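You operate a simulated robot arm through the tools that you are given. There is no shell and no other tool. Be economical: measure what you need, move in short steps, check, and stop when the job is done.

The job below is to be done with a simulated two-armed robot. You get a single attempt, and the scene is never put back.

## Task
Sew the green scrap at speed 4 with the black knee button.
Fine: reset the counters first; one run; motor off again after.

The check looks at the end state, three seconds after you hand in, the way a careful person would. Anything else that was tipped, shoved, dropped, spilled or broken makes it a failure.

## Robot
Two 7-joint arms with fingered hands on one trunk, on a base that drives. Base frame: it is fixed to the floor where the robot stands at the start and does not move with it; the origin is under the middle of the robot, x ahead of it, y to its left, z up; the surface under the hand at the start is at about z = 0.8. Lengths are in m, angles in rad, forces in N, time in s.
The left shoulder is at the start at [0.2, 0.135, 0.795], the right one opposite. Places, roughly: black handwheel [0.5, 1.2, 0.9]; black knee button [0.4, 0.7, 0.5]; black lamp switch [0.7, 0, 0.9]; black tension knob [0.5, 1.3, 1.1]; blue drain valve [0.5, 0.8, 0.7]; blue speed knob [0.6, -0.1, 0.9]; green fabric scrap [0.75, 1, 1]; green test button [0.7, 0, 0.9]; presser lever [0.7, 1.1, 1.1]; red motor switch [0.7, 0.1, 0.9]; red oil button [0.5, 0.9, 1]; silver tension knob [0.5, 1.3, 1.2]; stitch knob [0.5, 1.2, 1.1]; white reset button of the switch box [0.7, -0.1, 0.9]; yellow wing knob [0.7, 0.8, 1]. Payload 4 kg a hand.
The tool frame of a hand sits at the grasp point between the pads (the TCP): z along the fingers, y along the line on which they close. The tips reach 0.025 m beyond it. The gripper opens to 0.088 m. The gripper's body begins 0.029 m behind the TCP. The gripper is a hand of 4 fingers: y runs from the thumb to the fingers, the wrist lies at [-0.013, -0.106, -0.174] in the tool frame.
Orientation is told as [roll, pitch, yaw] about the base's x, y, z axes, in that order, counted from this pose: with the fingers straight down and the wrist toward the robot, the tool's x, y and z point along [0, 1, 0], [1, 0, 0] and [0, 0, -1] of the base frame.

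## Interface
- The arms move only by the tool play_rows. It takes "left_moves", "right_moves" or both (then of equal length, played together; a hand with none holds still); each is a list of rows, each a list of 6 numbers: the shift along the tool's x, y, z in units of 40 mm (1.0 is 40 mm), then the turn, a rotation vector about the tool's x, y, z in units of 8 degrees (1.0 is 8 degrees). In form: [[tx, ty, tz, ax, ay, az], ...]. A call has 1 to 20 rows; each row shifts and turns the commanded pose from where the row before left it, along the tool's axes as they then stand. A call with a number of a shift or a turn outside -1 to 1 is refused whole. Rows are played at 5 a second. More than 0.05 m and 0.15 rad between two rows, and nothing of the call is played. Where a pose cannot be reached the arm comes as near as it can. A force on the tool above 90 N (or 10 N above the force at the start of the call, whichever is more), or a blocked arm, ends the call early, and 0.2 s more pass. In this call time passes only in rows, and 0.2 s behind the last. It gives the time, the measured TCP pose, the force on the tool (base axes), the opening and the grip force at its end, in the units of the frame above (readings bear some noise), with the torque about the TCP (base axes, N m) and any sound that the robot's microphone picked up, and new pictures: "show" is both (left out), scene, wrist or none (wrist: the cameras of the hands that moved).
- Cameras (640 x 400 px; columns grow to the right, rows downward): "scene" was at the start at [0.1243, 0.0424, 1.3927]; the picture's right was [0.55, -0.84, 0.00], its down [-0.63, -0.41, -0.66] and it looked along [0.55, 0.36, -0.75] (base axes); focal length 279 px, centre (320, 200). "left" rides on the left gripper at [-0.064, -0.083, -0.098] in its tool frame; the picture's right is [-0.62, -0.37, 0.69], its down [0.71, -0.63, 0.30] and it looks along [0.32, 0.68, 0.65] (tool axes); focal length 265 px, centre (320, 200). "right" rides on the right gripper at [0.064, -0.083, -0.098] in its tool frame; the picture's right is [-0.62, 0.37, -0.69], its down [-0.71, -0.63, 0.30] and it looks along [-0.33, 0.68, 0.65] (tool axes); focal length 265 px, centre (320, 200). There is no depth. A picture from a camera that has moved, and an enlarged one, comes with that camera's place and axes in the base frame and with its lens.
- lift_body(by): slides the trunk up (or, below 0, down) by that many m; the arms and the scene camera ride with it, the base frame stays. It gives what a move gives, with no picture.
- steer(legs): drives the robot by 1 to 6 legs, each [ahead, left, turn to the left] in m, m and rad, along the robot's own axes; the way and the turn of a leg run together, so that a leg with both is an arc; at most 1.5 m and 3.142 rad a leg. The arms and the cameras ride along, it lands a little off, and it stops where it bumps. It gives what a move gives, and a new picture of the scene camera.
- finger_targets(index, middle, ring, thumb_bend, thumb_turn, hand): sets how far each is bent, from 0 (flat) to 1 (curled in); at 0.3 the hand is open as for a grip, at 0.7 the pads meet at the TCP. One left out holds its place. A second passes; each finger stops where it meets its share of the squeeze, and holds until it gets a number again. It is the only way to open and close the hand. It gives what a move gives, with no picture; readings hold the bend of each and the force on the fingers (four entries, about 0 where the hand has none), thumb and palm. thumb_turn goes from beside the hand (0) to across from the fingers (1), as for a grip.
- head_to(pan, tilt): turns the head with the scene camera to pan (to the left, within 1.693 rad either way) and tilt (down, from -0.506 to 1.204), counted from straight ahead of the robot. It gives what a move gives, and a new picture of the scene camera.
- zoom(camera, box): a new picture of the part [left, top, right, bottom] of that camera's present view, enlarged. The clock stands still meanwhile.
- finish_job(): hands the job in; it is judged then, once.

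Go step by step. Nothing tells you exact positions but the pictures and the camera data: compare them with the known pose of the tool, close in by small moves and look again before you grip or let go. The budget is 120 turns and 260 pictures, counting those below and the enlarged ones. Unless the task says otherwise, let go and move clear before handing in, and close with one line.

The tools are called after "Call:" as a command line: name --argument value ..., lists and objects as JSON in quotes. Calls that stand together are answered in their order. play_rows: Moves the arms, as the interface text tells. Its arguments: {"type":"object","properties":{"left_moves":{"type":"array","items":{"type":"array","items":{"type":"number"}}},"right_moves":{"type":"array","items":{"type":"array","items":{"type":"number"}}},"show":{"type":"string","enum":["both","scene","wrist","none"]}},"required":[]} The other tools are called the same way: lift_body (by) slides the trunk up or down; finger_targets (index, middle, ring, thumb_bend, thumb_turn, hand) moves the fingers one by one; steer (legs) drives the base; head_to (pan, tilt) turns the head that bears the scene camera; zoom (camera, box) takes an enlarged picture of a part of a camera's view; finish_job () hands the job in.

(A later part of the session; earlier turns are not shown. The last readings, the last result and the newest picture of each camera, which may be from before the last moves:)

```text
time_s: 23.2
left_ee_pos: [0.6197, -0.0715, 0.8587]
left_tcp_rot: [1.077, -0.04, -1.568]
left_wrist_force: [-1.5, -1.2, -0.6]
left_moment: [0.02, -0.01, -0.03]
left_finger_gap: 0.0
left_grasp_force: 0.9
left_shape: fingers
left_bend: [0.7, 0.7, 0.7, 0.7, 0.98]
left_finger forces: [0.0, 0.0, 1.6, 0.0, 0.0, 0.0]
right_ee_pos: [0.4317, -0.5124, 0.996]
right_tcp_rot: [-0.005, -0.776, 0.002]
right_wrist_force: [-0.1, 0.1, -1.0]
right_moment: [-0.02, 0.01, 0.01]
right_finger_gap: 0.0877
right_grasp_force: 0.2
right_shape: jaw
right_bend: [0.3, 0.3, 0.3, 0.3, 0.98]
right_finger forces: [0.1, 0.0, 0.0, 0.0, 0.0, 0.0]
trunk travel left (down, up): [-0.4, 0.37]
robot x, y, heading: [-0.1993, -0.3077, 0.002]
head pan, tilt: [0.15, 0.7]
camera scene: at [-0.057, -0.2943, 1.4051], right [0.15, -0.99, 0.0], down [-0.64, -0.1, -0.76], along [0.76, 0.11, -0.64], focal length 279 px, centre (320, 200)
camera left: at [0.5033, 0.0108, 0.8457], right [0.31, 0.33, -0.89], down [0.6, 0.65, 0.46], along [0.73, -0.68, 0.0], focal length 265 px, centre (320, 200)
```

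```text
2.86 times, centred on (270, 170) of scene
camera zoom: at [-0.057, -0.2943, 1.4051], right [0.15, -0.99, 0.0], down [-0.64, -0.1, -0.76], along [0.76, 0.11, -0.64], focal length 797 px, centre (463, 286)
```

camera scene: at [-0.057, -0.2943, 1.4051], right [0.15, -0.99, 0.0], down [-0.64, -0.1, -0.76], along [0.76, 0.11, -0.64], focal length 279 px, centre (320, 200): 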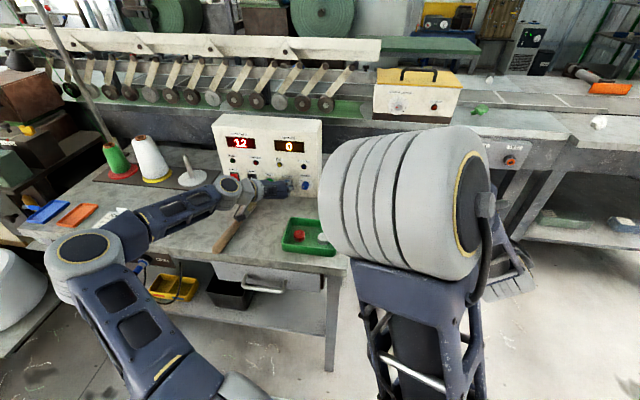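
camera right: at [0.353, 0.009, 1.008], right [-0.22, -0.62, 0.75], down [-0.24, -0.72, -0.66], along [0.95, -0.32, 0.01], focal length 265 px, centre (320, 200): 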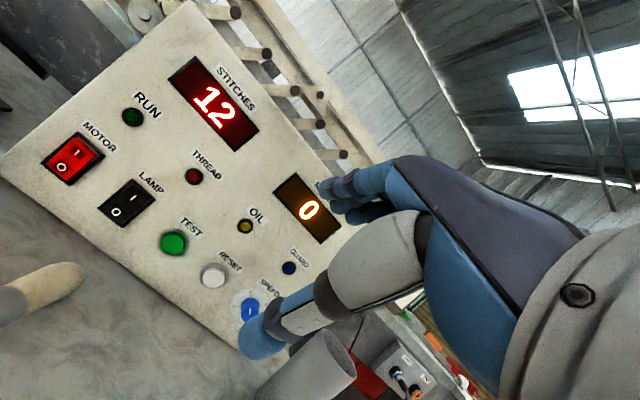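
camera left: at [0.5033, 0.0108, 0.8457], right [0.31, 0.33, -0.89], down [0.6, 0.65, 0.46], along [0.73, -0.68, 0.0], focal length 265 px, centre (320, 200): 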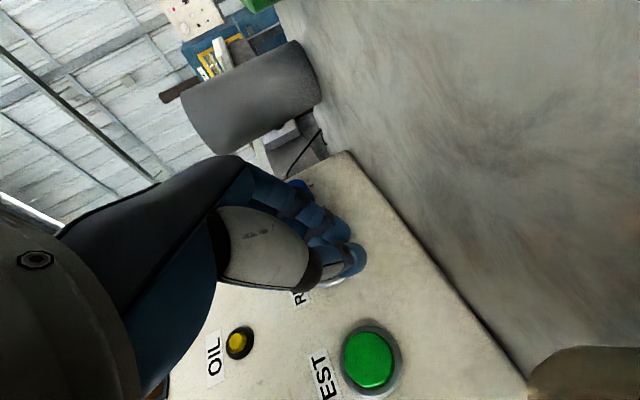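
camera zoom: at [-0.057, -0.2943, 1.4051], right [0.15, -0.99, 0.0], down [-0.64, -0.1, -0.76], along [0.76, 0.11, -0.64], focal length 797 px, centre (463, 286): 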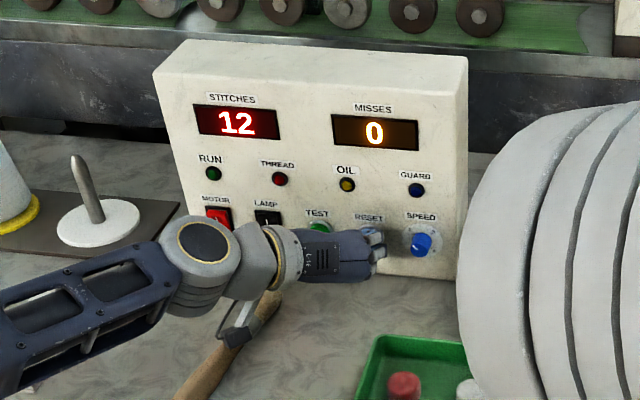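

The leading finger touches with 1.6 N and the counter is still at 12, so I'll press a little further.

Call:
play_rows --left_moves '[[0.06, 0, 0.11, 0, 0, 0], [0.06, 0, 0.11, 0, 0, 0]]' --show "none"

Call:
zoom --camera "scene" --box '[190, 100, 350, 240]'

```text
time_s: 23.8
left_ee_pos: [0.6297, -0.0713, 0.858]
left_tcp_rot: [1.076, -0.041, -1.569]
left_wrist_force: [-15.6, -2.4, 3.8]
left_moment: [-0.02, -0.23, -0.13]
left_finger_gap: 0.0
left_grasp_force: 7.8
left_shape: fingers
left_bend: [0.7, 0.71, 0.72, 0.7, 0.98]
left_finger forces: [0.0, 5.5, 10.2, 0.0, 0.1, 0.0]
right_ee_pos: [0.4325, -0.5112, 0.9968]
right_tcp_rot: [-0.005, -0.777, 0.003]
right_wrist_force: [0.4, 0.2, 0.5]
right_moment: [0.0, 0.05, 0.0]
right_finger_gap: 0.088
right_grasp_force: 0.0
right_shape: jaw
right_bend: [0.3, 0.3, 0.3, 0.3, 0.98]
right_finger forces: [0.0, 0.0, 0.0, 0.0, 0.0, 0.1]
trunk travel left (down, up): [-0.4, 0.37]
robot x, y, heading: [-0.1983, -0.3077, 0.006]
head pan, tilt: [0.15, 0.7]
heard: click
```

```text
2.86 times, centred on (270, 170) of scene
camera zoom: at [-0.0576, -0.2944, 1.4052], right [0.15, -0.99, 0.0], down [-0.64, -0.1, -0.77], along [0.76, 0.11, -0.64], focal length 797 px, centre (463, 286)
```

zoom: 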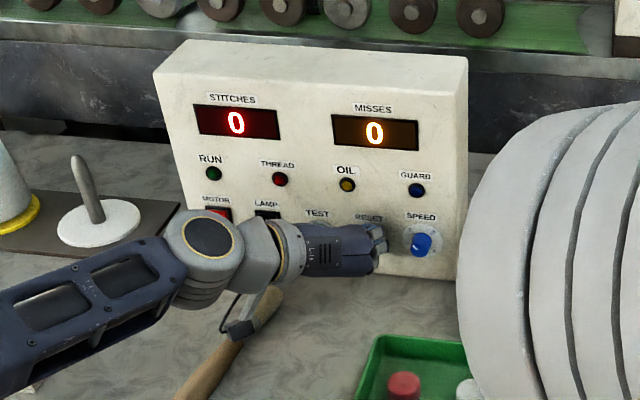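

Both counters read 0. I'll back off, move over to the speed knob, level the hand a bit more and half-open the fingers.

Call:
play_rows --left_moves '[[-0.32, 0, -0.58, 0, 0, 0], [-0.32, 0, -0.58, 0, 0, 0], [-0.32, 0, -0.58, 0, 0, 0], [0, 0.7, 0, 0, 1, 0], [0, 0.75, 0, 0, 1, 0], [0, 0, 0, 0, 0, 0]]' --show "none"

Call:
finger_targets --hand "left" --index 0.45 --middle 0.45 --ring 0.45 --thumb_bend 0.45

Call:
zoom --camera "left" --box '[180, 100, 500, 300]'

Call:
zoom --camera "scene" --box '[190, 100, 350, 240]'

```text
time_s: 25.2
left_ee_pos: [0.5509, -0.1301, 0.8595]
left_tcp_rot: [1.361, -0.039, -1.567]
left_wrist_force: [-3.5, 1.8, 9.1]
left_moment: [1.05, 1.35, -0.04]
left_finger_gap: 0.0001
left_grasp_force: 0.0
left_shape: fingers
left_bend: [0.7, 0.7, 0.7, 0.7, 0.98]
left_finger forces: [0.0, 0.1, 0.0, 0.0, 0.0, 0.0]
right_ee_pos: [0.4318, -0.512, 0.9971]
right_tcp_rot: [-0.004, -0.779, 0.004]
right_wrist_force: [-0.5, 0.0, -0.4]
right_moment: [-0.02, -0.01, -0.01]
right_finger_gap: 0.0877
right_grasp_force: 0.0
right_shape: jaw
right_bend: [0.3, 0.3, 0.3, 0.3, 0.98]
right_finger forces: [0.0, 0.1, 0.0, 0.1, 0.1, 0.0]
trunk travel left (down, up): [-0.4, 0.37]
robot x, y, heading: [-0.1982, -0.3064, 0.003]
head pan, tilt: [0.15, 0.7]
```

```text
time_s: 26.2
left_ee_pos: [0.5511, -0.1294, 0.8612]
left_tcp_rot: [1.356, -0.041, -1.565]
left_wrist_force: [-4.1, 4.5, 19.2]
left_moment: [2.01, 2.58, -0.14]
left_finger_gap: 0.0524
left_grasp_force: 0.1
left_shape: fingers
left_bend: [0.45, 0.45, 0.45, 0.45, 0.98]
left_finger forces: [0.1, 0.0, 0.0, 0.0, 0.0, 0.0]
right_ee_pos: [0.4311, -0.5123, 0.9981]
right_tcp_rot: [-0.007, -0.778, 0.003]
right_wrist_force: [0.6, 0.1, -0.9]
right_moment: [0.01, 0.03, 0.0]
right_finger_gap: 0.0875
right_grasp_force: 0.1
right_shape: jaw
right_bend: [0.3, 0.3, 0.3, 0.3, 0.98]
right_finger forces: [0.0, 0.0, 0.1, 0.0, 0.1, 0.1]
trunk travel left (down, up): [-0.4, 0.37]
robot x, y, heading: [-0.1996, -0.3059, -0.001]
head pan, tilt: [0.15, 0.7]
```

```text
2.00 times, centred on (340, 200) of left
camera zoom: at [0.4415, -0.0489, 0.8154], right [0.54, 0.34, -0.77], down [0.45, 0.66, 0.61], along [0.71, -0.67, 0.21], focal length 531 px, centre (280, 200)
```

zoom: 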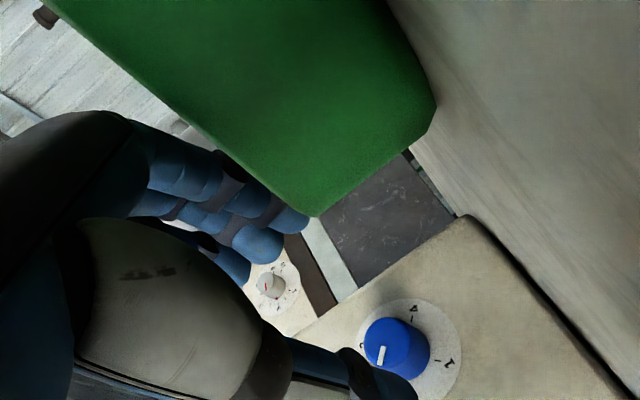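

```text
2.86 times, centred on (270, 170) of scene
camera zoom: at [-0.0575, -0.2944, 1.4053], right [0.15, -0.99, 0.0], down [-0.64, -0.1, -0.77], along [0.76, 0.11, -0.64], focal length 797 px, centre (463, 286)
```

zoom: 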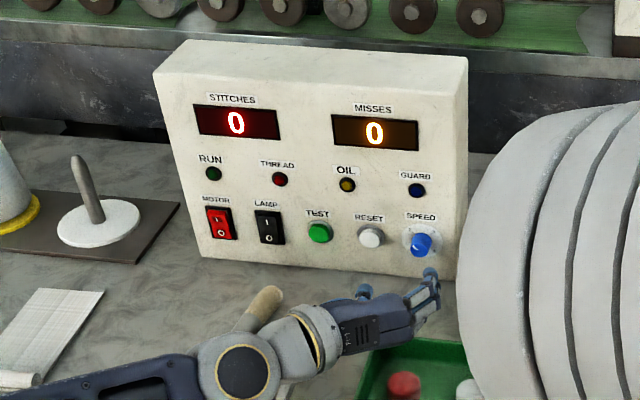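

Something under the hand is pushing up on it (19 N), so it's touching the table, stick or tray. I'll raise it straight away and check.

Call:
play_rows --left_moves '[[0.5, 0, -0.11, 0, 0, 0], [0.73, 0, -0.16, 0, 0, 0]]'

Call:
zoom --camera "scene" --box '[160, 160, 360, 280]'

```text
time_s: 26.8
left_ee_pos: [0.5512, -0.1269, 0.9088]
left_tcp_rot: [1.356, -0.041, -1.568]
left_wrist_force: [-0.7, -0.5, -0.4]
left_moment: [-0.01, -0.01, 0.03]
left_finger_gap: 0.0523
left_grasp_force: 0.1
left_shape: fingers
left_bend: [0.45, 0.45, 0.45, 0.45, 0.98]
left_finger forces: [0.1, 0.1, 0.0, 0.1, 0.0, 0.0]
right_ee_pos: [0.4324, -0.513, 0.9963]
right_tcp_rot: [-0.007, -0.777, 0.003]
right_wrist_force: [0.5, -0.3, -0.1]
right_moment: [0.01, -0.01, 0.01]
right_finger_gap: 0.0877
right_grasp_force: 0.1
right_shape: jaw
right_bend: [0.3, 0.3, 0.3, 0.3, 0.98]
right_finger forces: [0.1, 0.0, 0.0, 0.0, 0.1, 0.0]
trunk travel left (down, up): [-0.4, 0.37]
robot x, y, heading: [-0.199, -0.3047, 0.001]
head pan, tilt: [0.15, 0.7]
camera scene: at [-0.0568, -0.2943, 1.4049], right [0.15, -0.99, 0.0], down [-0.64, -0.1, -0.76], along [0.76, 0.11, -0.64], focal length 279 px, centre (320, 200)
camera left: at [0.442, -0.0468, 0.865], right [0.54, 0.34, -0.77], down [0.45, 0.66, 0.61], along [0.71, -0.67, 0.21], focal length 265 px, centre (320, 200)
```

scene: 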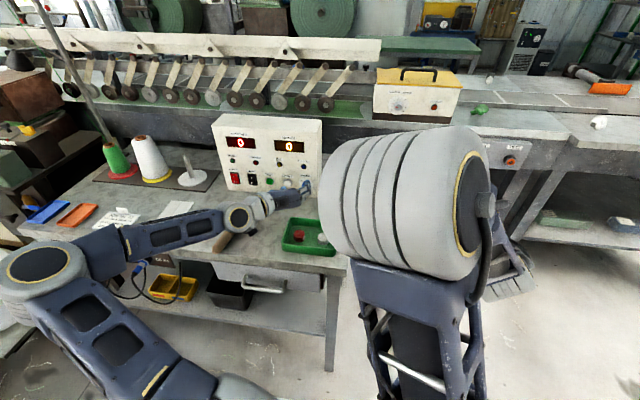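
left: 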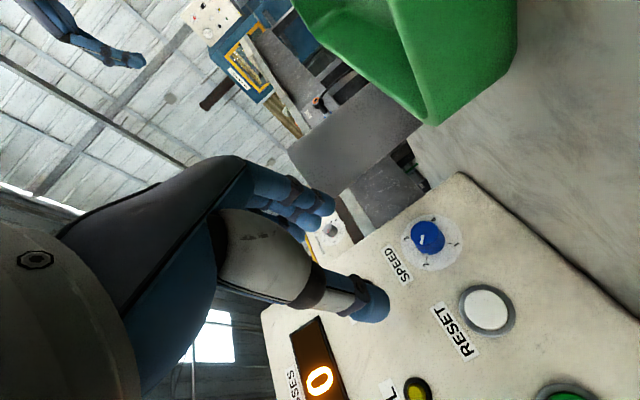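

```text
3.20 times, centred on (260, 220) of scene
camera zoom: at [-0.0568, -0.2943, 1.4049], right [0.15, -0.99, 0.0], down [-0.64, -0.1, -0.76], along [0.76, 0.11, -0.64], focal length 892 px, centre (512, 136)
```

zoom: 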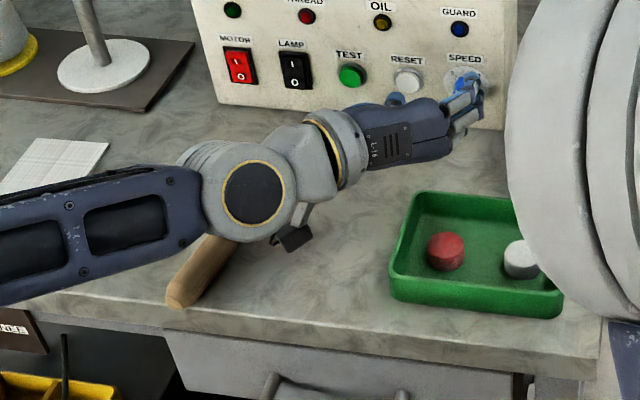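

The hand's camera bracket hangs below it and touched the table. I'll tilt back to the earlier angle, which keeps it clear, and line up with the knob at (0.648, −0.131, 0.861).

Call:
play_rows --left_moves '[[0, 0, 0, 0, -1, 0], [0, 0, 0, 0, -1, 0], [-0.42, 0.05, 0.36, 0, 0, 0], [-0.41, 0.05, 0.36, 0, 0, 0], [0, 0, 0, 0, 0, 0]]'

Call:
zoom --camera "left" --box '[220, 130, 460, 330]'

Call:
zoom --camera "scene" --box '[160, 160, 360, 280]'

```text
time_s: 28.0
left_ee_pos: [0.5606, -0.1349, 0.8675]
left_tcp_rot: [1.075, -0.043, -1.566]
left_wrist_force: [0.0, 0.5, -0.5]
left_moment: [-0.04, 0.03, -0.01]
left_finger_gap: 0.0519
left_grasp_force: 0.1
left_shape: fingers
left_bend: [0.45, 0.45, 0.45, 0.45, 0.98]
left_finger forces: [0.1, 0.0, 0.0, 0.0, 0.0, 0.0]
right_ee_pos: [0.4326, -0.5125, 0.9975]
right_tcp_rot: [-0.005, -0.776, 0.004]
right_wrist_force: [-0.7, -0.3, -0.3]
right_moment: [0.01, -0.01, 0.0]
right_finger_gap: 0.0878
right_grasp_force: 0.0
right_shape: jaw
right_bend: [0.3, 0.3, 0.3, 0.3, 0.98]
right_finger forces: [0.1, 0.0, 0.0, 0.0, 0.1, 0.0]
trunk travel left (down, up): [-0.4, 0.37]
robot x, y, heading: [-0.1999, -0.3076, 0.001]
head pan, tilt: [0.15, 0.7]
camera scene: at [-0.057, -0.2943, 1.4051], right [0.15, -0.99, 0.0], down [-0.64, -0.1, -0.76], along [0.76, 0.11, -0.64], focal length 279 px, centre (320, 200)
camera left: at [0.4441, -0.0517, 0.8548], right [0.31, 0.33, -0.89], down [0.6, 0.65, 0.46], along [0.73, -0.68, 0.0], focal length 265 px, centre (320, 200)
```

scene: 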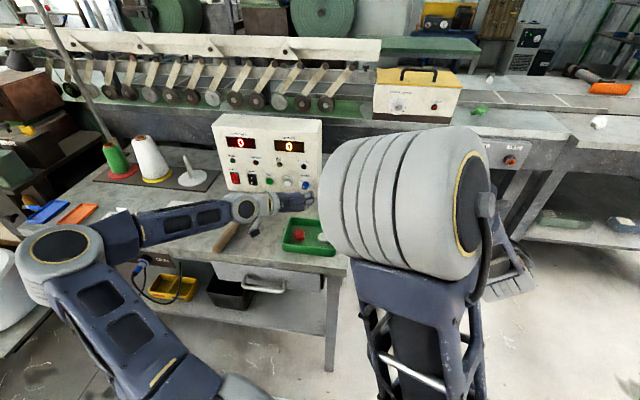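
left: 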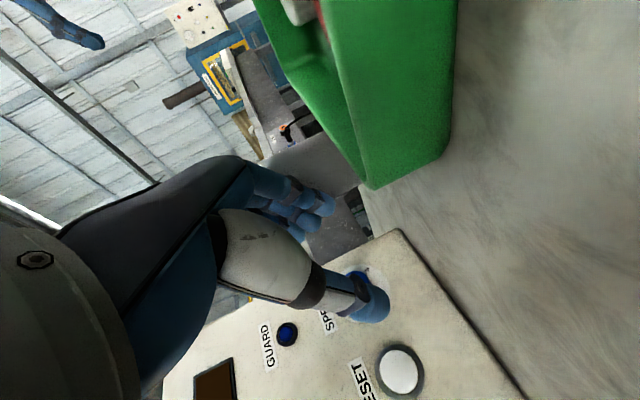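

```text
2.00 times, centred on (340, 230) of left
camera zoom: at [0.4441, -0.0517, 0.8548], right [0.31, 0.33, -0.89], down [0.6, 0.65, 0.46], along [0.73, -0.68, 0.0], focal length 531 px, centre (280, 140)
```

zoom: 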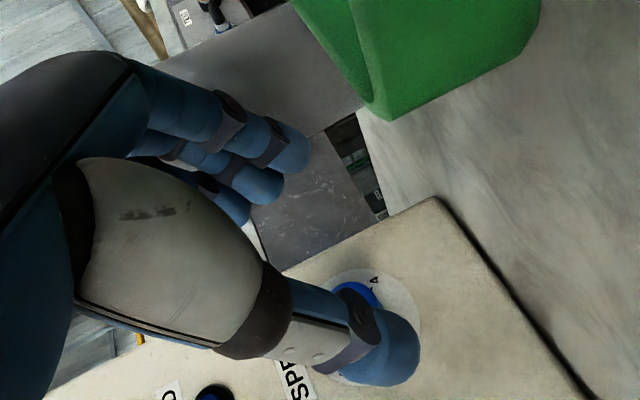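

```text
3.20 times, centred on (260, 220) of scene
camera zoom: at [-0.057, -0.2943, 1.4051], right [0.15, -0.99, 0.0], down [-0.64, -0.1, -0.76], along [0.76, 0.11, -0.64], focal length 892 px, centre (512, 136)
```

zoom: 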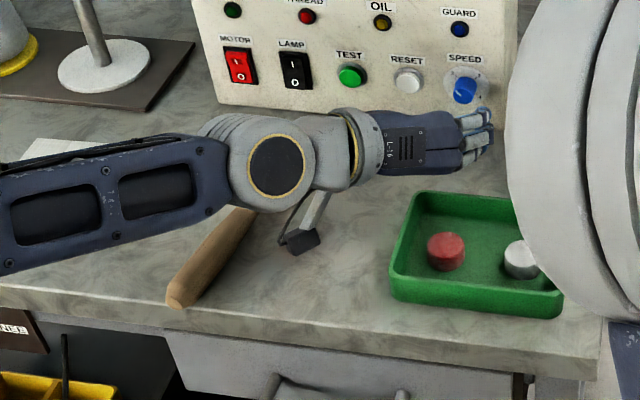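

Aligned; advancing to straddle the knob.

Call:
play_rows --left_moves '[[0.12, -0.02, 0.224, 0, 0, 0], [0.12, -0.02, 0.224, 0, 0, 0], [0.12, -0.02, 0.224, 0, 0, 0], [0.12, -0.02, 0.224, 0, 0, 0], [0.12, 0, 0.224, 0, 0, 0]]'

Call:
zoom --camera "scene" --box '[260, 150, 340, 220]'

Call:
zoom --camera "left" --box '[220, 130, 460, 330]'

```text
time_s: 29.2
left_ee_pos: [0.6113, -0.1308, 0.8663]
left_tcp_rot: [1.075, -0.041, -1.567]
left_wrist_force: [-0.7, 0.9, -0.3]
left_moment: [0.02, 0.01, 0.03]
left_finger_gap: 0.0519
left_grasp_force: 0.2
left_shape: fingers
left_bend: [0.45, 0.45, 0.45, 0.45, 0.98]
left_finger forces: [0.0, 0.0, 0.0, 0.0, 0.1, 0.0]
right_ee_pos: [0.4323, -0.5119, 0.9969]
right_tcp_rot: [-0.005, -0.776, 0.003]
right_wrist_force: [-0.4, -0.1, 0.3]
right_moment: [0.0, -0.02, 0.0]
right_finger_gap: 0.0879
right_grasp_force: 0.0
right_shape: jaw
right_bend: [0.3, 0.3, 0.3, 0.3, 0.98]
right_finger forces: [0.0, 0.0, 0.1, 0.0, 0.0, 0.1]
trunk travel left (down, up): [-0.4, 0.37]
robot x, y, heading: [-0.1998, -0.3098, 0.001]
head pan, tilt: [0.15, 0.7]
camera scene: at [-0.057, -0.2943, 1.4051], right [0.15, -0.99, 0.0], down [-0.64, -0.1, -0.76], along [0.76, 0.11, -0.64], focal length 279 px, centre (320, 200)
camera left: at [0.4948, -0.0482, 0.8543], right [0.31, 0.33, -0.89], down [0.6, 0.65, 0.46], along [0.73, -0.68, 0.0], focal length 265 px, centre (320, 200)
```

scene: 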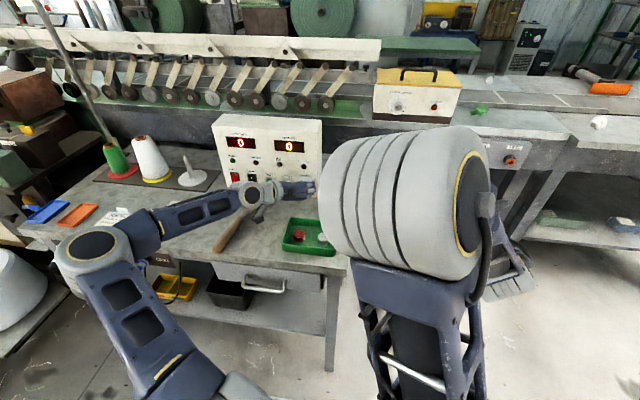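
left: 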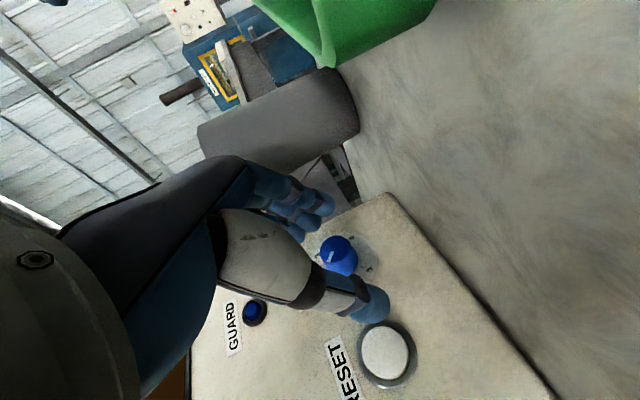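

```text
5.71 times, centred on (300, 185) of scene
camera zoom: at [-0.057, -0.2943, 1.4051], right [0.15, -0.99, 0.0], down [-0.64, -0.1, -0.76], along [0.76, 0.11, -0.64], focal length 1593 px, centre (434, 286)
```

zoom: 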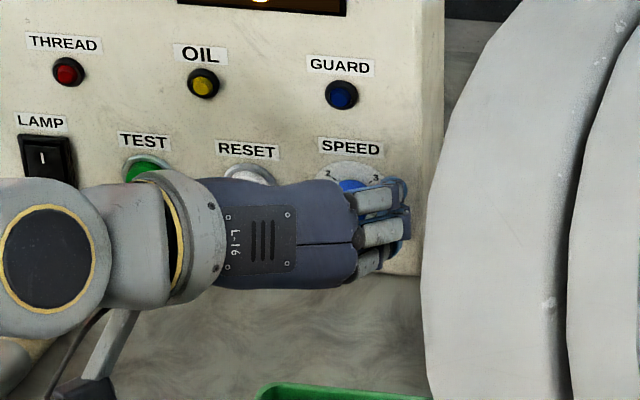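

```text
2.00 times, centred on (340, 230) of left
camera zoom: at [0.4948, -0.0482, 0.8543], right [0.31, 0.33, -0.89], down [0.6, 0.65, 0.46], along [0.73, -0.68, 0.0], focal length 531 px, centre (280, 140)
```

zoom: 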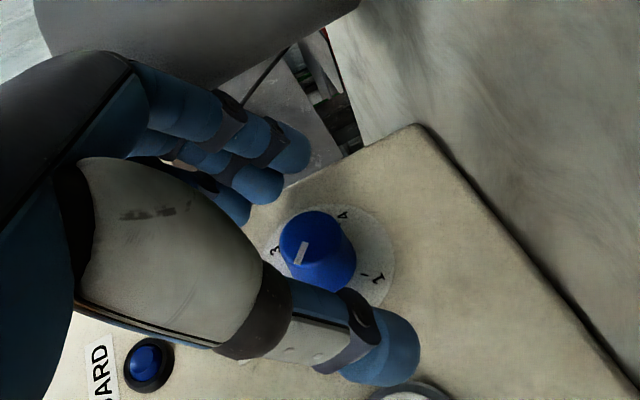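

The knob sits between thumb and fingers. I'll close on it.

Call:
play_rows --left_moves '[[0.05, 0, 0.09, 0, 0, 0]]' --show "none"

Call:
finger_targets --hand "left" --index 0.7 --middle 0.7 --ring 0.7 --thumb_bend 0.7

Call:
zoom --camera "left" --box '[220, 130, 460, 330]'

```text
time_s: 29.6
left_ee_pos: [0.6163, -0.1302, 0.8666]
left_tcp_rot: [1.077, -0.041, -1.566]
left_wrist_force: [-0.8, -0.2, 0.2]
left_moment: [-0.01, 0.0, 0.0]
left_finger_gap: 0.0522
left_grasp_force: 0.1
left_shape: fingers
left_bend: [0.45, 0.45, 0.45, 0.45, 0.98]
left_finger forces: [0.0, 0.0, 0.0, 0.1, 0.0, 0.1]
right_ee_pos: [0.4336, -0.5118, 0.9975]
right_tcp_rot: [-0.007, -0.777, 0.004]
right_wrist_force: [0.2, -0.6, 0.7]
right_moment: [0.01, 0.0, 0.01]
right_finger_gap: 0.0878
right_grasp_force: 0.0
right_shape: jaw
right_bend: [0.3, 0.3, 0.3, 0.3, 0.98]
right_finger forces: [0.0, 0.0, 0.0, 0.1, 0.1, 0.1]
trunk travel left (down, up): [-0.4, 0.37]
robot x, y, heading: [-0.2, -0.3031, 0.004]
head pan, tilt: [0.15, 0.7]
```

```text
time_s: 30.6
left_ee_pos: [0.6142, -0.1306, 0.8671]
left_tcp_rot: [1.077, -0.042, -1.568]
left_wrist_force: [-2.5, -9.7, 4.7]
left_moment: [-0.14, -0.09, -0.33]
left_finger_gap: 0.0002
left_grasp_force: 5.8
left_shape: fingers
left_bend: [0.7, 0.59, 0.7, 0.7, 0.98]
left_finger forces: [0.0, 10.9, 0.1, 0.0, 0.0, 0.0]
right_ee_pos: [0.4321, -0.5128, 0.9969]
right_tcp_rot: [-0.004, -0.777, 0.003]
right_wrist_force: [0.4, -0.3, 0.1]
right_moment: [0.02, -0.03, -0.02]
right_finger_gap: 0.0879
right_grasp_force: 0.1
right_shape: jaw
right_bend: [0.3, 0.3, 0.3, 0.3, 0.98]
right_finger forces: [0.0, 0.0, 0.1, 0.1, 0.1, 0.0]
trunk travel left (down, up): [-0.4, 0.37]
robot x, y, heading: [-0.2019, -0.3059, 0.001]
head pan, tilt: [0.15, 0.7]
```

```text
2.00 times, centred on (340, 230) of left
camera zoom: at [0.4986, -0.0487, 0.8549], right [0.31, 0.33, -0.89], down [0.6, 0.65, 0.46], along [0.73, -0.68, 0.0], focal length 531 px, centre (280, 140)
```

zoom: 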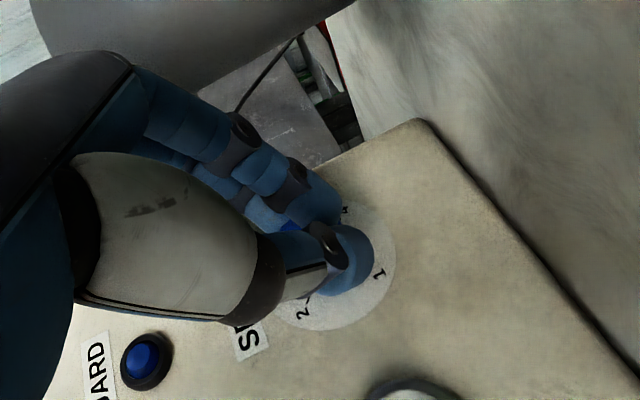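

Only the middle finger met the knob; the thumb passed slightly low and short because the top finger reaches the panel first. I'll open, back off, curl that ring finger away, then come in a bit higher and deeper.

Call:
finger_targets --hand "left" --index 0.45 --middle 0.45 --ring 0.45 --thumb_bend 0.45

Call:
play_rows --left_moves '[[-0.25, 0, -0.44, 0, 0, 0], [-0.25, 0, -0.44, 0, 0, 0], [0.13, 0, -0.07, 0, 0, 0]]' --show "none"

Call:
finger_targets --hand "left" --ring 1.0

Call:
zoom --camera "scene" --box '[250, 140, 330, 210]'

Call:
zoom --camera "left" --box '[220, 130, 460, 330]'

```text
time_s: 31.6
left_ee_pos: [0.6153, -0.1293, 0.8664]
left_tcp_rot: [1.077, -0.04, -1.565]
left_wrist_force: [-0.4, -0.2, 0.9]
left_moment: [-0.01, -0.01, 0.01]
left_finger_gap: 0.0522
left_grasp_force: 0.1
left_shape: fingers
left_bend: [0.45, 0.45, 0.45, 0.45, 0.98]
left_finger forces: [0.0, 0.0, 0.1, 0.1, 0.0, 0.1]
right_ee_pos: [0.4321, -0.5115, 0.9967]
right_tcp_rot: [-0.006, -0.778, 0.004]
right_wrist_force: [0.1, -0.7, 0.1]
right_moment: [-0.03, -0.02, 0.0]
right_finger_gap: 0.088
right_grasp_force: 0.1
right_shape: jaw
right_bend: [0.3, 0.3, 0.3, 0.3, 0.98]
right_finger forces: [0.0, 0.1, 0.1, 0.1, 0.0, 0.1]
trunk travel left (down, up): [-0.4, 0.37]
robot x, y, heading: [-0.2013, -0.3064, -0.003]
head pan, tilt: [0.15, 0.7]
```

```text
time_s: 32.4
left_ee_pos: [0.574, -0.1301, 0.8729]
left_tcp_rot: [1.077, -0.042, -1.566]
left_wrist_force: [-0.9, 0.7, 0.5]
left_moment: [0.0, 0.01, 0.01]
left_finger_gap: 0.0521
left_grasp_force: 0.0
left_shape: fingers
left_bend: [0.45, 0.45, 0.45, 0.45, 0.98]
left_finger forces: [0.0, 0.0, 0.0, 0.1, 0.0, 0.0]
right_ee_pos: [0.4321, -0.512, 0.9962]
right_tcp_rot: [-0.006, -0.777, 0.003]
right_wrist_force: [-0.2, 0.2, -0.4]
right_moment: [-0.02, -0.03, -0.02]
right_finger_gap: 0.0879
right_grasp_force: 0.1
right_shape: jaw
right_bend: [0.3, 0.3, 0.3, 0.3, 0.98]
right_finger forces: [0.0, 0.0, 0.1, 0.1, 0.1, 0.0]
trunk travel left (down, up): [-0.4, 0.37]
robot x, y, heading: [-0.204, -0.3036, -0.001]
head pan, tilt: [0.15, 0.7]
```

```text
time_s: 33.4
left_ee_pos: [0.5744, -0.1305, 0.8729]
left_tcp_rot: [1.077, -0.041, -1.564]
left_wrist_force: [0.6, -0.5, -0.3]
left_moment: [-0.01, 0.03, -0.01]
left_finger_gap: 0.052
left_grasp_force: 0.0
left_shape: fingers
left_bend: [0.45, 0.45, 1.0, 0.45, 0.98]
left_finger forces: [0.0, 0.0, 0.0, 0.1, 0.0, 0.1]
right_ee_pos: [0.4323, -0.5117, 0.9968]
right_tcp_rot: [-0.006, -0.776, 0.003]
right_wrist_force: [-0.6, 0.2, 0.4]
right_moment: [0.01, 0.0, 0.0]
right_finger_gap: 0.0878
right_grasp_force: 0.0
right_shape: jaw
right_bend: [0.3, 0.3, 0.3, 0.3, 0.98]
right_finger forces: [0.1, 0.0, 0.0, 0.0, 0.1, 0.0]
trunk travel left (down, up): [-0.4, 0.37]
robot x, y, heading: [-0.2018, -0.3114, 0.002]
head pan, tilt: [0.15, 0.7]
```

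```text
5.71 times, centred on (290, 175) of scene
camera zoom: at [-0.057, -0.2943, 1.4051], right [0.15, -0.99, 0.0], down [-0.64, -0.1, -0.76], along [0.76, 0.11, -0.64], focal length 1593 px, centre (491, 343)
```

zoom: 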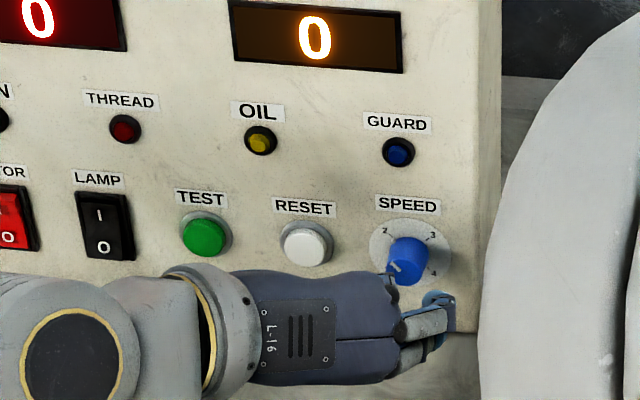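

```text
2.00 times, centred on (340, 230) of left
camera zoom: at [0.4582, -0.0478, 0.8599], right [0.31, 0.33, -0.89], down [0.6, 0.65, 0.46], along [0.73, -0.68, 0.0], focal length 531 px, centre (280, 140)
```

zoom: 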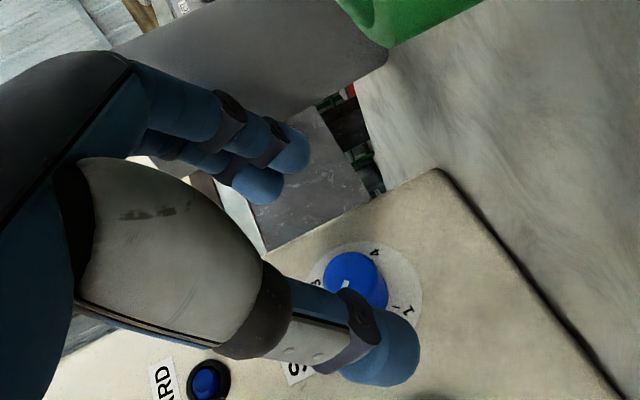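

The ring finger is tucked away. Now forward 5 cm around the knob and close.

Call:
play_rows --left_moves '[[0.148, 0, 0.275, 0, 0, 0], [0.148, 0, 0.275, 0, 0, 0], [0.148, 0, 0.275, 0, 0, 0], [0.074, 0, 0.138, 0, 0, 0], [0.074, 0, 0.138, 0, 0, 0]]' --show "none"

Call:
finger_targets --hand "left" --index 0.65 --middle 0.65 --thumb_bend 0.7

Call:
zoom --camera "left" --box '[220, 130, 460, 330]'

Call:
zoom --camera "scene" --box '[250, 140, 330, 210]'

```text
time_s: 34.6
left_ee_pos: [0.6242, -0.1288, 0.8725]
left_tcp_rot: [1.077, -0.042, -1.564]
left_wrist_force: [-0.1, -0.5, 1.0]
left_moment: [-0.02, 0.02, 0.03]
left_finger_gap: 0.0524
left_grasp_force: 0.1
left_shape: fingers
left_bend: [0.45, 0.45, 1.0, 0.45, 0.98]
left_finger forces: [0.0, 0.1, 0.0, 0.0, 0.1, 0.0]
right_ee_pos: [0.4321, -0.5133, 0.9968]
right_tcp_rot: [-0.006, -0.777, 0.002]
right_wrist_force: [-0.4, 0.7, -0.3]
right_moment: [-0.03, 0.0, -0.03]
right_finger_gap: 0.0879
right_grasp_force: 0.0
right_shape: jaw
right_bend: [0.3, 0.3, 0.3, 0.3, 0.98]
right_finger forces: [0.0, 0.1, 0.1, 0.0, 0.0, 0.0]
trunk travel left (down, up): [-0.4, 0.37]
robot x, y, heading: [-0.1961, -0.3075, 0.001]
head pan, tilt: [0.15, 0.7]
```

```text
time_s: 35.6
left_ee_pos: [0.6252, -0.1303, 0.8726]
left_tcp_rot: [1.078, -0.04, -1.566]
left_wrist_force: [-0.7, -11.8, 1.8]
left_moment: [-0.14, -0.07, -0.26]
left_finger_gap: 0.015
left_grasp_force: 6.0
left_shape: fingers
left_bend: [0.55, 0.6, 1.0, 0.69, 0.98]
left_finger forces: [6.8, 5.4, 0.0, 0.0, 0.2, 0.0]
right_ee_pos: [0.4324, -0.5127, 0.9966]
right_tcp_rot: [-0.003, -0.777, 0.004]
right_wrist_force: [-0.4, 0.0, 0.0]
right_moment: [0.02, 0.03, 0.01]
right_finger_gap: 0.0879
right_grasp_force: 0.0
right_shape: jaw
right_bend: [0.3, 0.3, 0.3, 0.3, 0.98]
right_finger forces: [0.0, 0.1, 0.0, 0.1, 0.0, 0.0]
trunk travel left (down, up): [-0.4, 0.37]
robot x, y, heading: [-0.2018, -0.3064, -0.005]
head pan, tilt: [0.15, 0.7]
```

```text
2.00 times, centred on (340, 230) of left
camera zoom: at [0.5085, -0.0481, 0.8599], right [0.31, 0.33, -0.89], down [0.6, 0.65, 0.46], along [0.73, -0.68, 0.0], focal length 531 px, centre (280, 140)
```

zoom: 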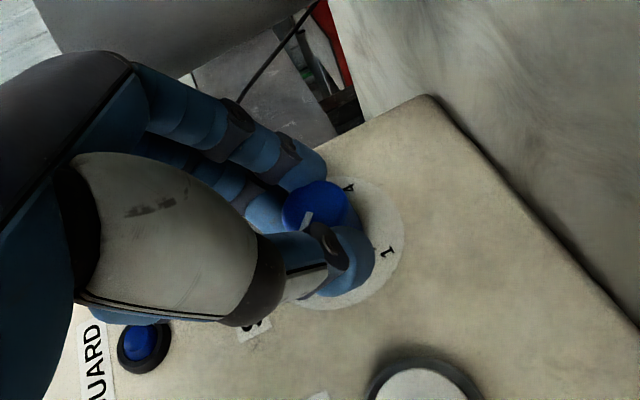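

```text
5.71 times, centred on (290, 175) of scene
camera zoom: at [-0.057, -0.2947, 1.4051], right [0.15, -0.99, 0.0], down [-0.64, -0.1, -0.76], along [0.76, 0.11, -0.64], focal length 1593 px, centre (491, 343)
```

zoom: 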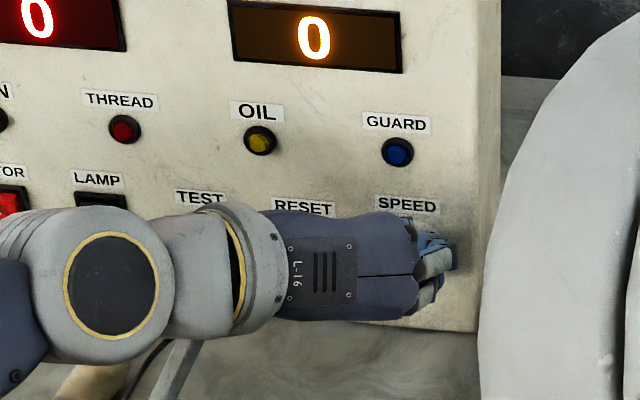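

Both fingers press the knob; the thumb just needs to bend further to oppose them.

Call:
finger_targets --hand "left" --thumb_bend 0.9

Call:
zoom --camera "left" --box '[220, 130, 460, 330]'

```text
time_s: 36.6
left_ee_pos: [0.6254, -0.127, 0.8733]
left_tcp_rot: [1.076, -0.041, -1.563]
left_wrist_force: [-6.3, 6.1, 6.2]
left_moment: [0.03, -0.05, -0.01]
left_finger_gap: 0.0096
left_grasp_force: 19.4
left_shape: fingers
left_bend: [0.53, 0.58, 1.0, 0.79, 0.95]
left_finger forces: [6.9, 6.6, 0.1, 0.0, 26.0, 0.1]
right_ee_pos: [0.4315, -0.5109, 0.9971]
right_tcp_rot: [-0.005, -0.78, 0.002]
right_wrist_force: [-0.6, 0.5, 0.3]
right_moment: [0.0, 0.02, 0.0]
right_finger_gap: 0.0878
right_grasp_force: 0.1
right_shape: jaw
right_bend: [0.3, 0.3, 0.3, 0.3, 0.98]
right_finger forces: [0.0, 0.1, 0.0, 0.0, 0.0, 0.1]
trunk travel left (down, up): [-0.4, 0.37]
robot x, y, heading: [-0.1997, -0.3071, 0.002]
head pan, tilt: [0.15, 0.7]
```

```text
2.00 times, centred on (340, 230) of left
camera zoom: at [0.5084, -0.0461, 0.8599], right [0.31, 0.33, -0.89], down [0.6, 0.65, 0.46], along [0.73, -0.68, 0.0], focal length 531 px, centre (280, 140)
```

zoom: 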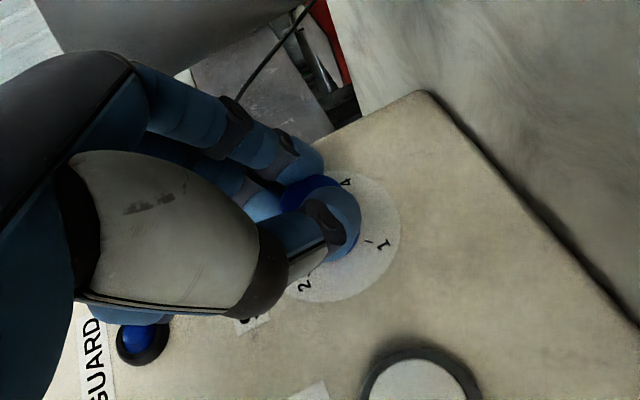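

Firm grip now. I'll rotate clockwise about the knob axis, first about 48°, and check.

Call:
play_rows --left_moves '[[0.012, 0.042, -0.007, 0.474, 0, 0.88], [0.012, 0.042, -0.007, 0.474, 0, 0.88], [0.012, 0.042, -0.007, 0.474, 0, 0.88], [0.012, 0.042, -0.007, 0.474, 0, 0.88], [0.012, 0.042, -0.007, 0.474, 0, 0.88], [0.012, 0.042, -0.007, 0.474, 0, 0.88]]'

Call:
zoom --camera "scene" --box '[250, 140, 330, 210]'

```text
time_s: 38.0
left_ee_pos: [0.6246, -0.1422, 0.8734]
left_tcp_rot: [1.08, 0.796, -1.567]
left_wrist_force: [-3.0, -2.8, 10.7]
left_moment: [0.0, -0.14, -0.11]
left_finger_gap: 0.0069
left_grasp_force: 17.4
left_shape: fingers
left_bend: [0.57, 0.6, 1.0, 0.78, 0.94]
left_finger forces: [5.1, 10.2, 0.0, 0.1, 19.1, 0.1]
right_ee_pos: [0.4318, -0.5116, 0.9961]
right_tcp_rot: [-0.007, -0.778, 0.006]
right_wrist_force: [-0.9, 0.4, 0.3]
right_moment: [-0.01, 0.0, -0.04]
right_finger_gap: 0.0877
right_grasp_force: 0.0
right_shape: jaw
right_bend: [0.3, 0.3, 0.3, 0.3, 0.98]
right_finger forces: [0.0, 0.1, 0.1, 0.0, 0.0, 0.0]
trunk travel left (down, up): [-0.4, 0.37]
robot x, y, heading: [-0.2004, -0.3092, -0.0]
head pan, tilt: [0.15, 0.7]
camera scene: at [-0.0573, -0.2943, 1.4051], right [0.15, -0.99, 0.0], down [-0.64, -0.1, -0.77], along [0.76, 0.11, -0.64], focal length 279 px, centre (320, 200)
camera left: at [0.5087, -0.0765, 0.9268], right [0.32, 0.88, -0.35], down [0.61, 0.1, 0.79], along [0.73, -0.46, -0.5], focal length 265 px, centre (320, 200)
```

scene: 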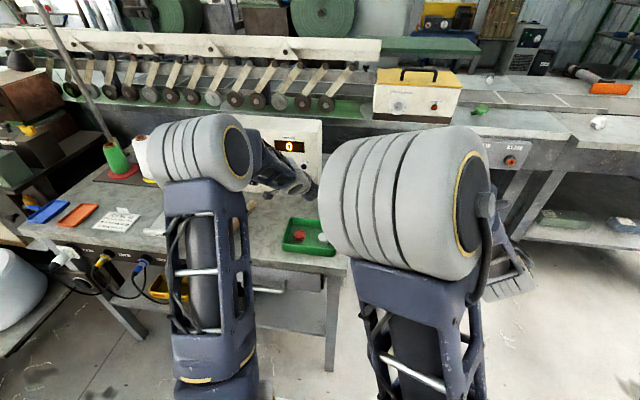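
left: 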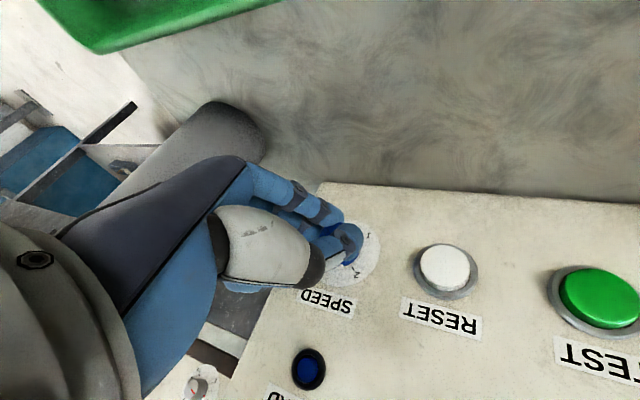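

```text
5.71 times, centred on (290, 175) of scene
camera zoom: at [-0.0573, -0.2943, 1.4051], right [0.15, -0.99, 0.0], down [-0.64, -0.1, -0.77], along [0.76, 0.11, -0.64], focal length 1593 px, centre (491, 343)
```

zoom: 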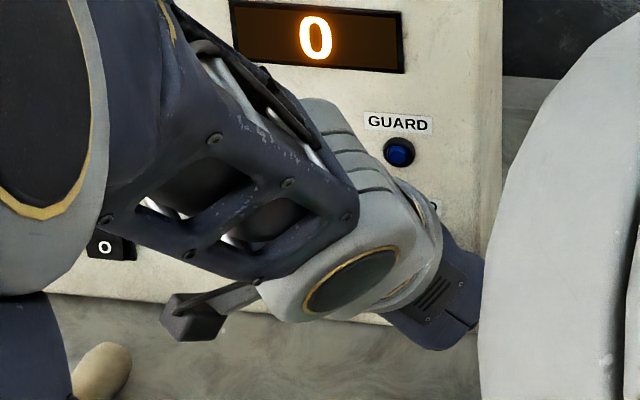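

Grip held through 48°. Continuing another 40°.

Call:
play_rows --left_moves '[[0.012, 0.03, -0.007, 0.474, 0, 0.88], [0.012, 0.03, -0.007, 0.474, 0, 0.88], [0.012, 0.03, -0.007, 0.474, 0, 0.88], [0.012, 0.03, -0.007, 0.474, 0, 0.88], [0.012, 0.03, -0.007, 0.474, 0, 0.88]]' --show "none"

Call:
zoom --camera "left" --box '[220, 130, 460, 330]'

```text
time_s: 39.2
left_ee_pos: [0.6229, -0.14, 0.8686]
left_tcp_rot: [1.086, 1.494, -1.55]
left_wrist_force: [-1.1, -0.6, -8.2]
left_moment: [-0.07, 0.24, -0.05]
left_finger_gap: 0.0014
left_grasp_force: 4.4
left_shape: fingers
left_bend: [0.58, 0.56, 1.0, 0.86, 0.96]
left_finger forces: [0.0, 8.3, 0.0, 0.0, 0.0, 0.1]
right_ee_pos: [0.4321, -0.5157, 0.9969]
right_tcp_rot: [-0.002, -0.779, -0.008]
right_wrist_force: [-0.3, 0.0, 0.4]
right_moment: [0.0, 0.0, -0.05]
right_finger_gap: 0.0877
right_grasp_force: 0.0
right_shape: jaw
right_bend: [0.3, 0.3, 0.3, 0.3, 0.98]
right_finger forces: [0.0, 0.1, 0.0, 0.0, 0.0, 0.0]
trunk travel left (down, up): [-0.4, 0.37]
robot x, y, heading: [-0.2025, -0.3071, -0.002]
head pan, tilt: [0.15, 0.7]
```

```text
2.00 times, centred on (340, 230) of left
camera zoom: at [0.5081, -0.1257, 0.9526], right [0.3, 0.9, 0.3], down [0.61, -0.43, 0.67], along [0.73, -0.02, -0.68], focal length 531 px, centre (280, 140)
```

zoom: 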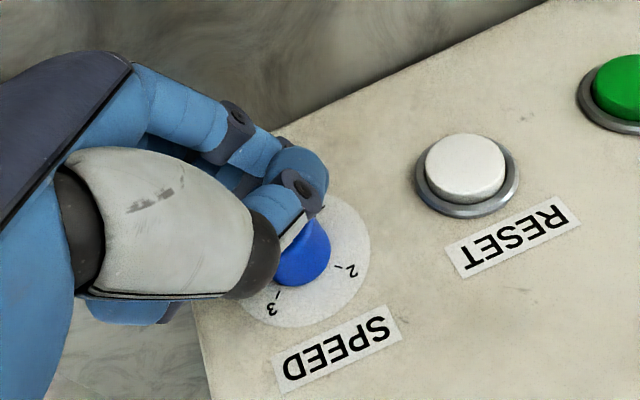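

The thumb slipped off near the end. I'll open, withdraw and read the dial.

Call:
finger_targets --hand "left" --index 0.45 --middle 0.45 --thumb_bend 0.4

Call:
play_rows --left_moves '[[-0.25, 0, -0.44, 0, 0, 0], [-0.25, 0, -0.44, 0, 0, 0], [-0.25, 0, -0.44, 0, 0, 0]]' --show "none"

Call:
zoom --camera "left" --box '[220, 130, 460, 330]'

Call:
zoom --camera "scene" --box '[250, 140, 330, 210]'

```text
time_s: 40.2
left_ee_pos: [0.6246, -0.1415, 0.868]
left_tcp_rot: [1.071, 1.494, -1.568]
left_wrist_force: [-0.2, 0.1, 0.5]
left_moment: [0.01, -0.03, 0.04]
left_finger_gap: 0.0576
left_grasp_force: 0.0
left_shape: fingers
left_bend: [0.45, 0.45, 1.0, 0.4, 0.97]
left_finger forces: [0.0, 0.1, 0.0, 0.0, 0.0, 0.0]
right_ee_pos: [0.4311, -0.5154, 0.9984]
right_tcp_rot: [-0.003, -0.781, -0.004]
right_wrist_force: [-0.4, -0.1, -0.1]
right_moment: [0.01, 0.01, -0.02]
right_finger_gap: 0.088
right_grasp_force: 0.1
right_shape: jaw
right_bend: [0.3, 0.3, 0.3, 0.3, 0.98]
right_finger forces: [0.0, 0.0, 0.0, 0.0, 0.0, 0.0]
trunk travel left (down, up): [-0.4, 0.37]
robot x, y, heading: [-0.2043, -0.3062, -0.003]
head pan, tilt: [0.15, 0.7]
```

```text
time_s: 41.2
left_ee_pos: [0.5548, -0.0645, 0.8725]
left_tcp_rot: [1.163, 1.486, -1.335]
left_wrist_force: [0.7, -0.2, -0.2]
left_moment: [0.04, 0.03, -0.02]
left_finger_gap: 0.0576
left_grasp_force: 0.1
left_shape: fingers
left_bend: [0.45, 0.45, 1.0, 0.4, 0.97]
left_finger forces: [0.0, 0.0, 0.0, 0.0, 0.0, 0.0]
right_ee_pos: [0.4268, -0.5367, 1.0082]
right_tcp_rot: [0.014, -0.805, -0.064]
right_wrist_force: [0.0, 0.4, 0.6]
right_moment: [-0.01, -0.01, -0.01]
right_finger_gap: 0.0876
right_grasp_force: 0.0
right_shape: jaw
right_bend: [0.3, 0.3, 0.3, 0.3, 0.98]
right_finger forces: [0.0, 0.0, 0.0, 0.0, 0.0, 0.1]
trunk travel left (down, up): [-0.4, 0.37]
robot x, y, heading: [-0.2018, -0.3064, 0.0]
head pan, tilt: [0.15, 0.7]
stopped in row 3 (left hand): the arm was blocked; the commanded pose is now the measured one
```

```text
2.00 times, centred on (340, 230) of left
camera zoom: at [0.437, -0.0657, 0.9549], right [0.18, 0.94, 0.3], down [0.66, -0.34, 0.67], along [0.73, 0.08, -0.68], focal length 531 px, centre (280, 140)
```

zoom: 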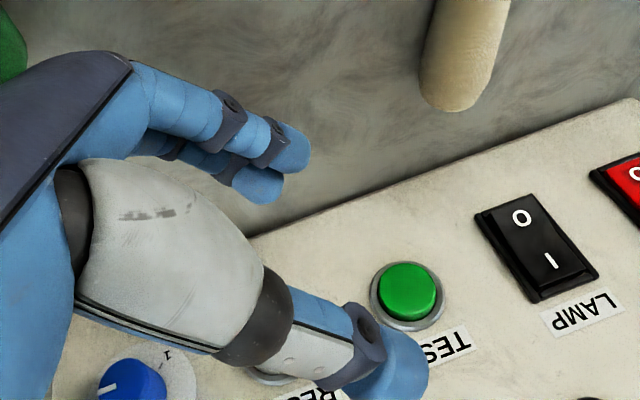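

```text
5.71 times, centred on (290, 175) of scene
camera zoom: at [-0.0569, -0.2943, 1.4051], right [0.15, -0.99, 0.0], down [-0.64, -0.1, -0.76], along [0.76, 0.11, -0.64], focal length 1593 px, centre (491, 343)
```

zoom: 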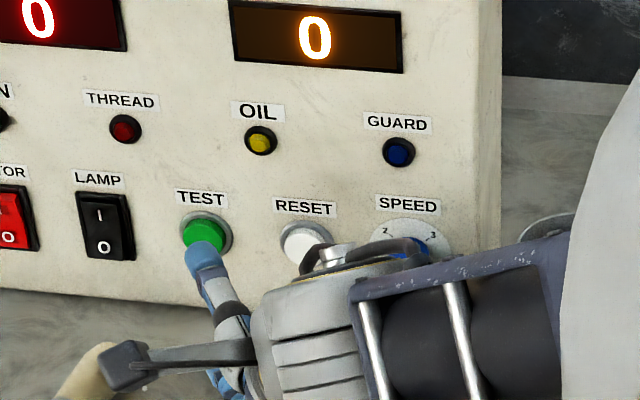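

The left elbow touched the right arm. I'll move the right arm further right first.

Call:
play_rows --right_moves '[[-1, 0.3, -0.3, 0, 0, 0], [-1, 0.3, -0.3, 0, 0, 0], [-1, 0.3, -0.3, 0, 0, 0], [-1, 0, 0, 0, 0, 0]]' --show "scene"

```text
time_s: 42.2
left_ee_pos: [0.5548, -0.066, 0.8726]
left_tcp_rot: [1.163, 1.484, -1.338]
left_wrist_force: [0.1, 0.3, 0.4]
left_moment: [-0.05, 0.05, -0.01]
left_finger_gap: 0.0575
left_grasp_force: 0.0
left_shape: fingers
left_bend: [0.45, 0.45, 1.0, 0.4, 0.97]
left_finger forces: [0.0, 0.0, 0.0, 0.1, 0.0, 0.0]
right_ee_pos: [0.4186, -0.6971, 1.0571]
right_tcp_rot: [0.012, -0.806, -0.061]
right_wrist_force: [0.4, -0.1, 0.7]
right_moment: [-0.01, -0.02, 0.01]
right_finger_gap: 0.0877
right_grasp_force: 0.1
right_shape: jaw
right_bend: [0.3, 0.3, 0.3, 0.3, 0.98]
right_finger forces: [0.1, 0.0, 0.1, 0.1, 0.1, 0.0]
trunk travel left (down, up): [-0.4, 0.37]
robot x, y, heading: [-0.1986, -0.3063, -0.001]
head pan, tilt: [0.15, 0.7]
camera scene: at [-0.0569, -0.2942, 1.4051], right [0.15, -0.99, 0.0], down [-0.64, -0.1, -0.76], along [0.76, 0.11, -0.64], focal length 279 px, centre (320, 200)
```

scene: 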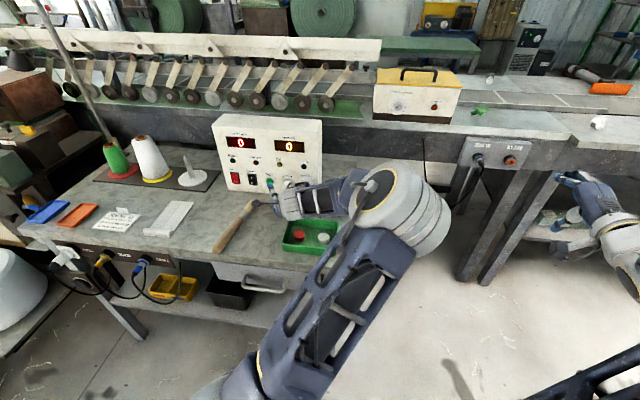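

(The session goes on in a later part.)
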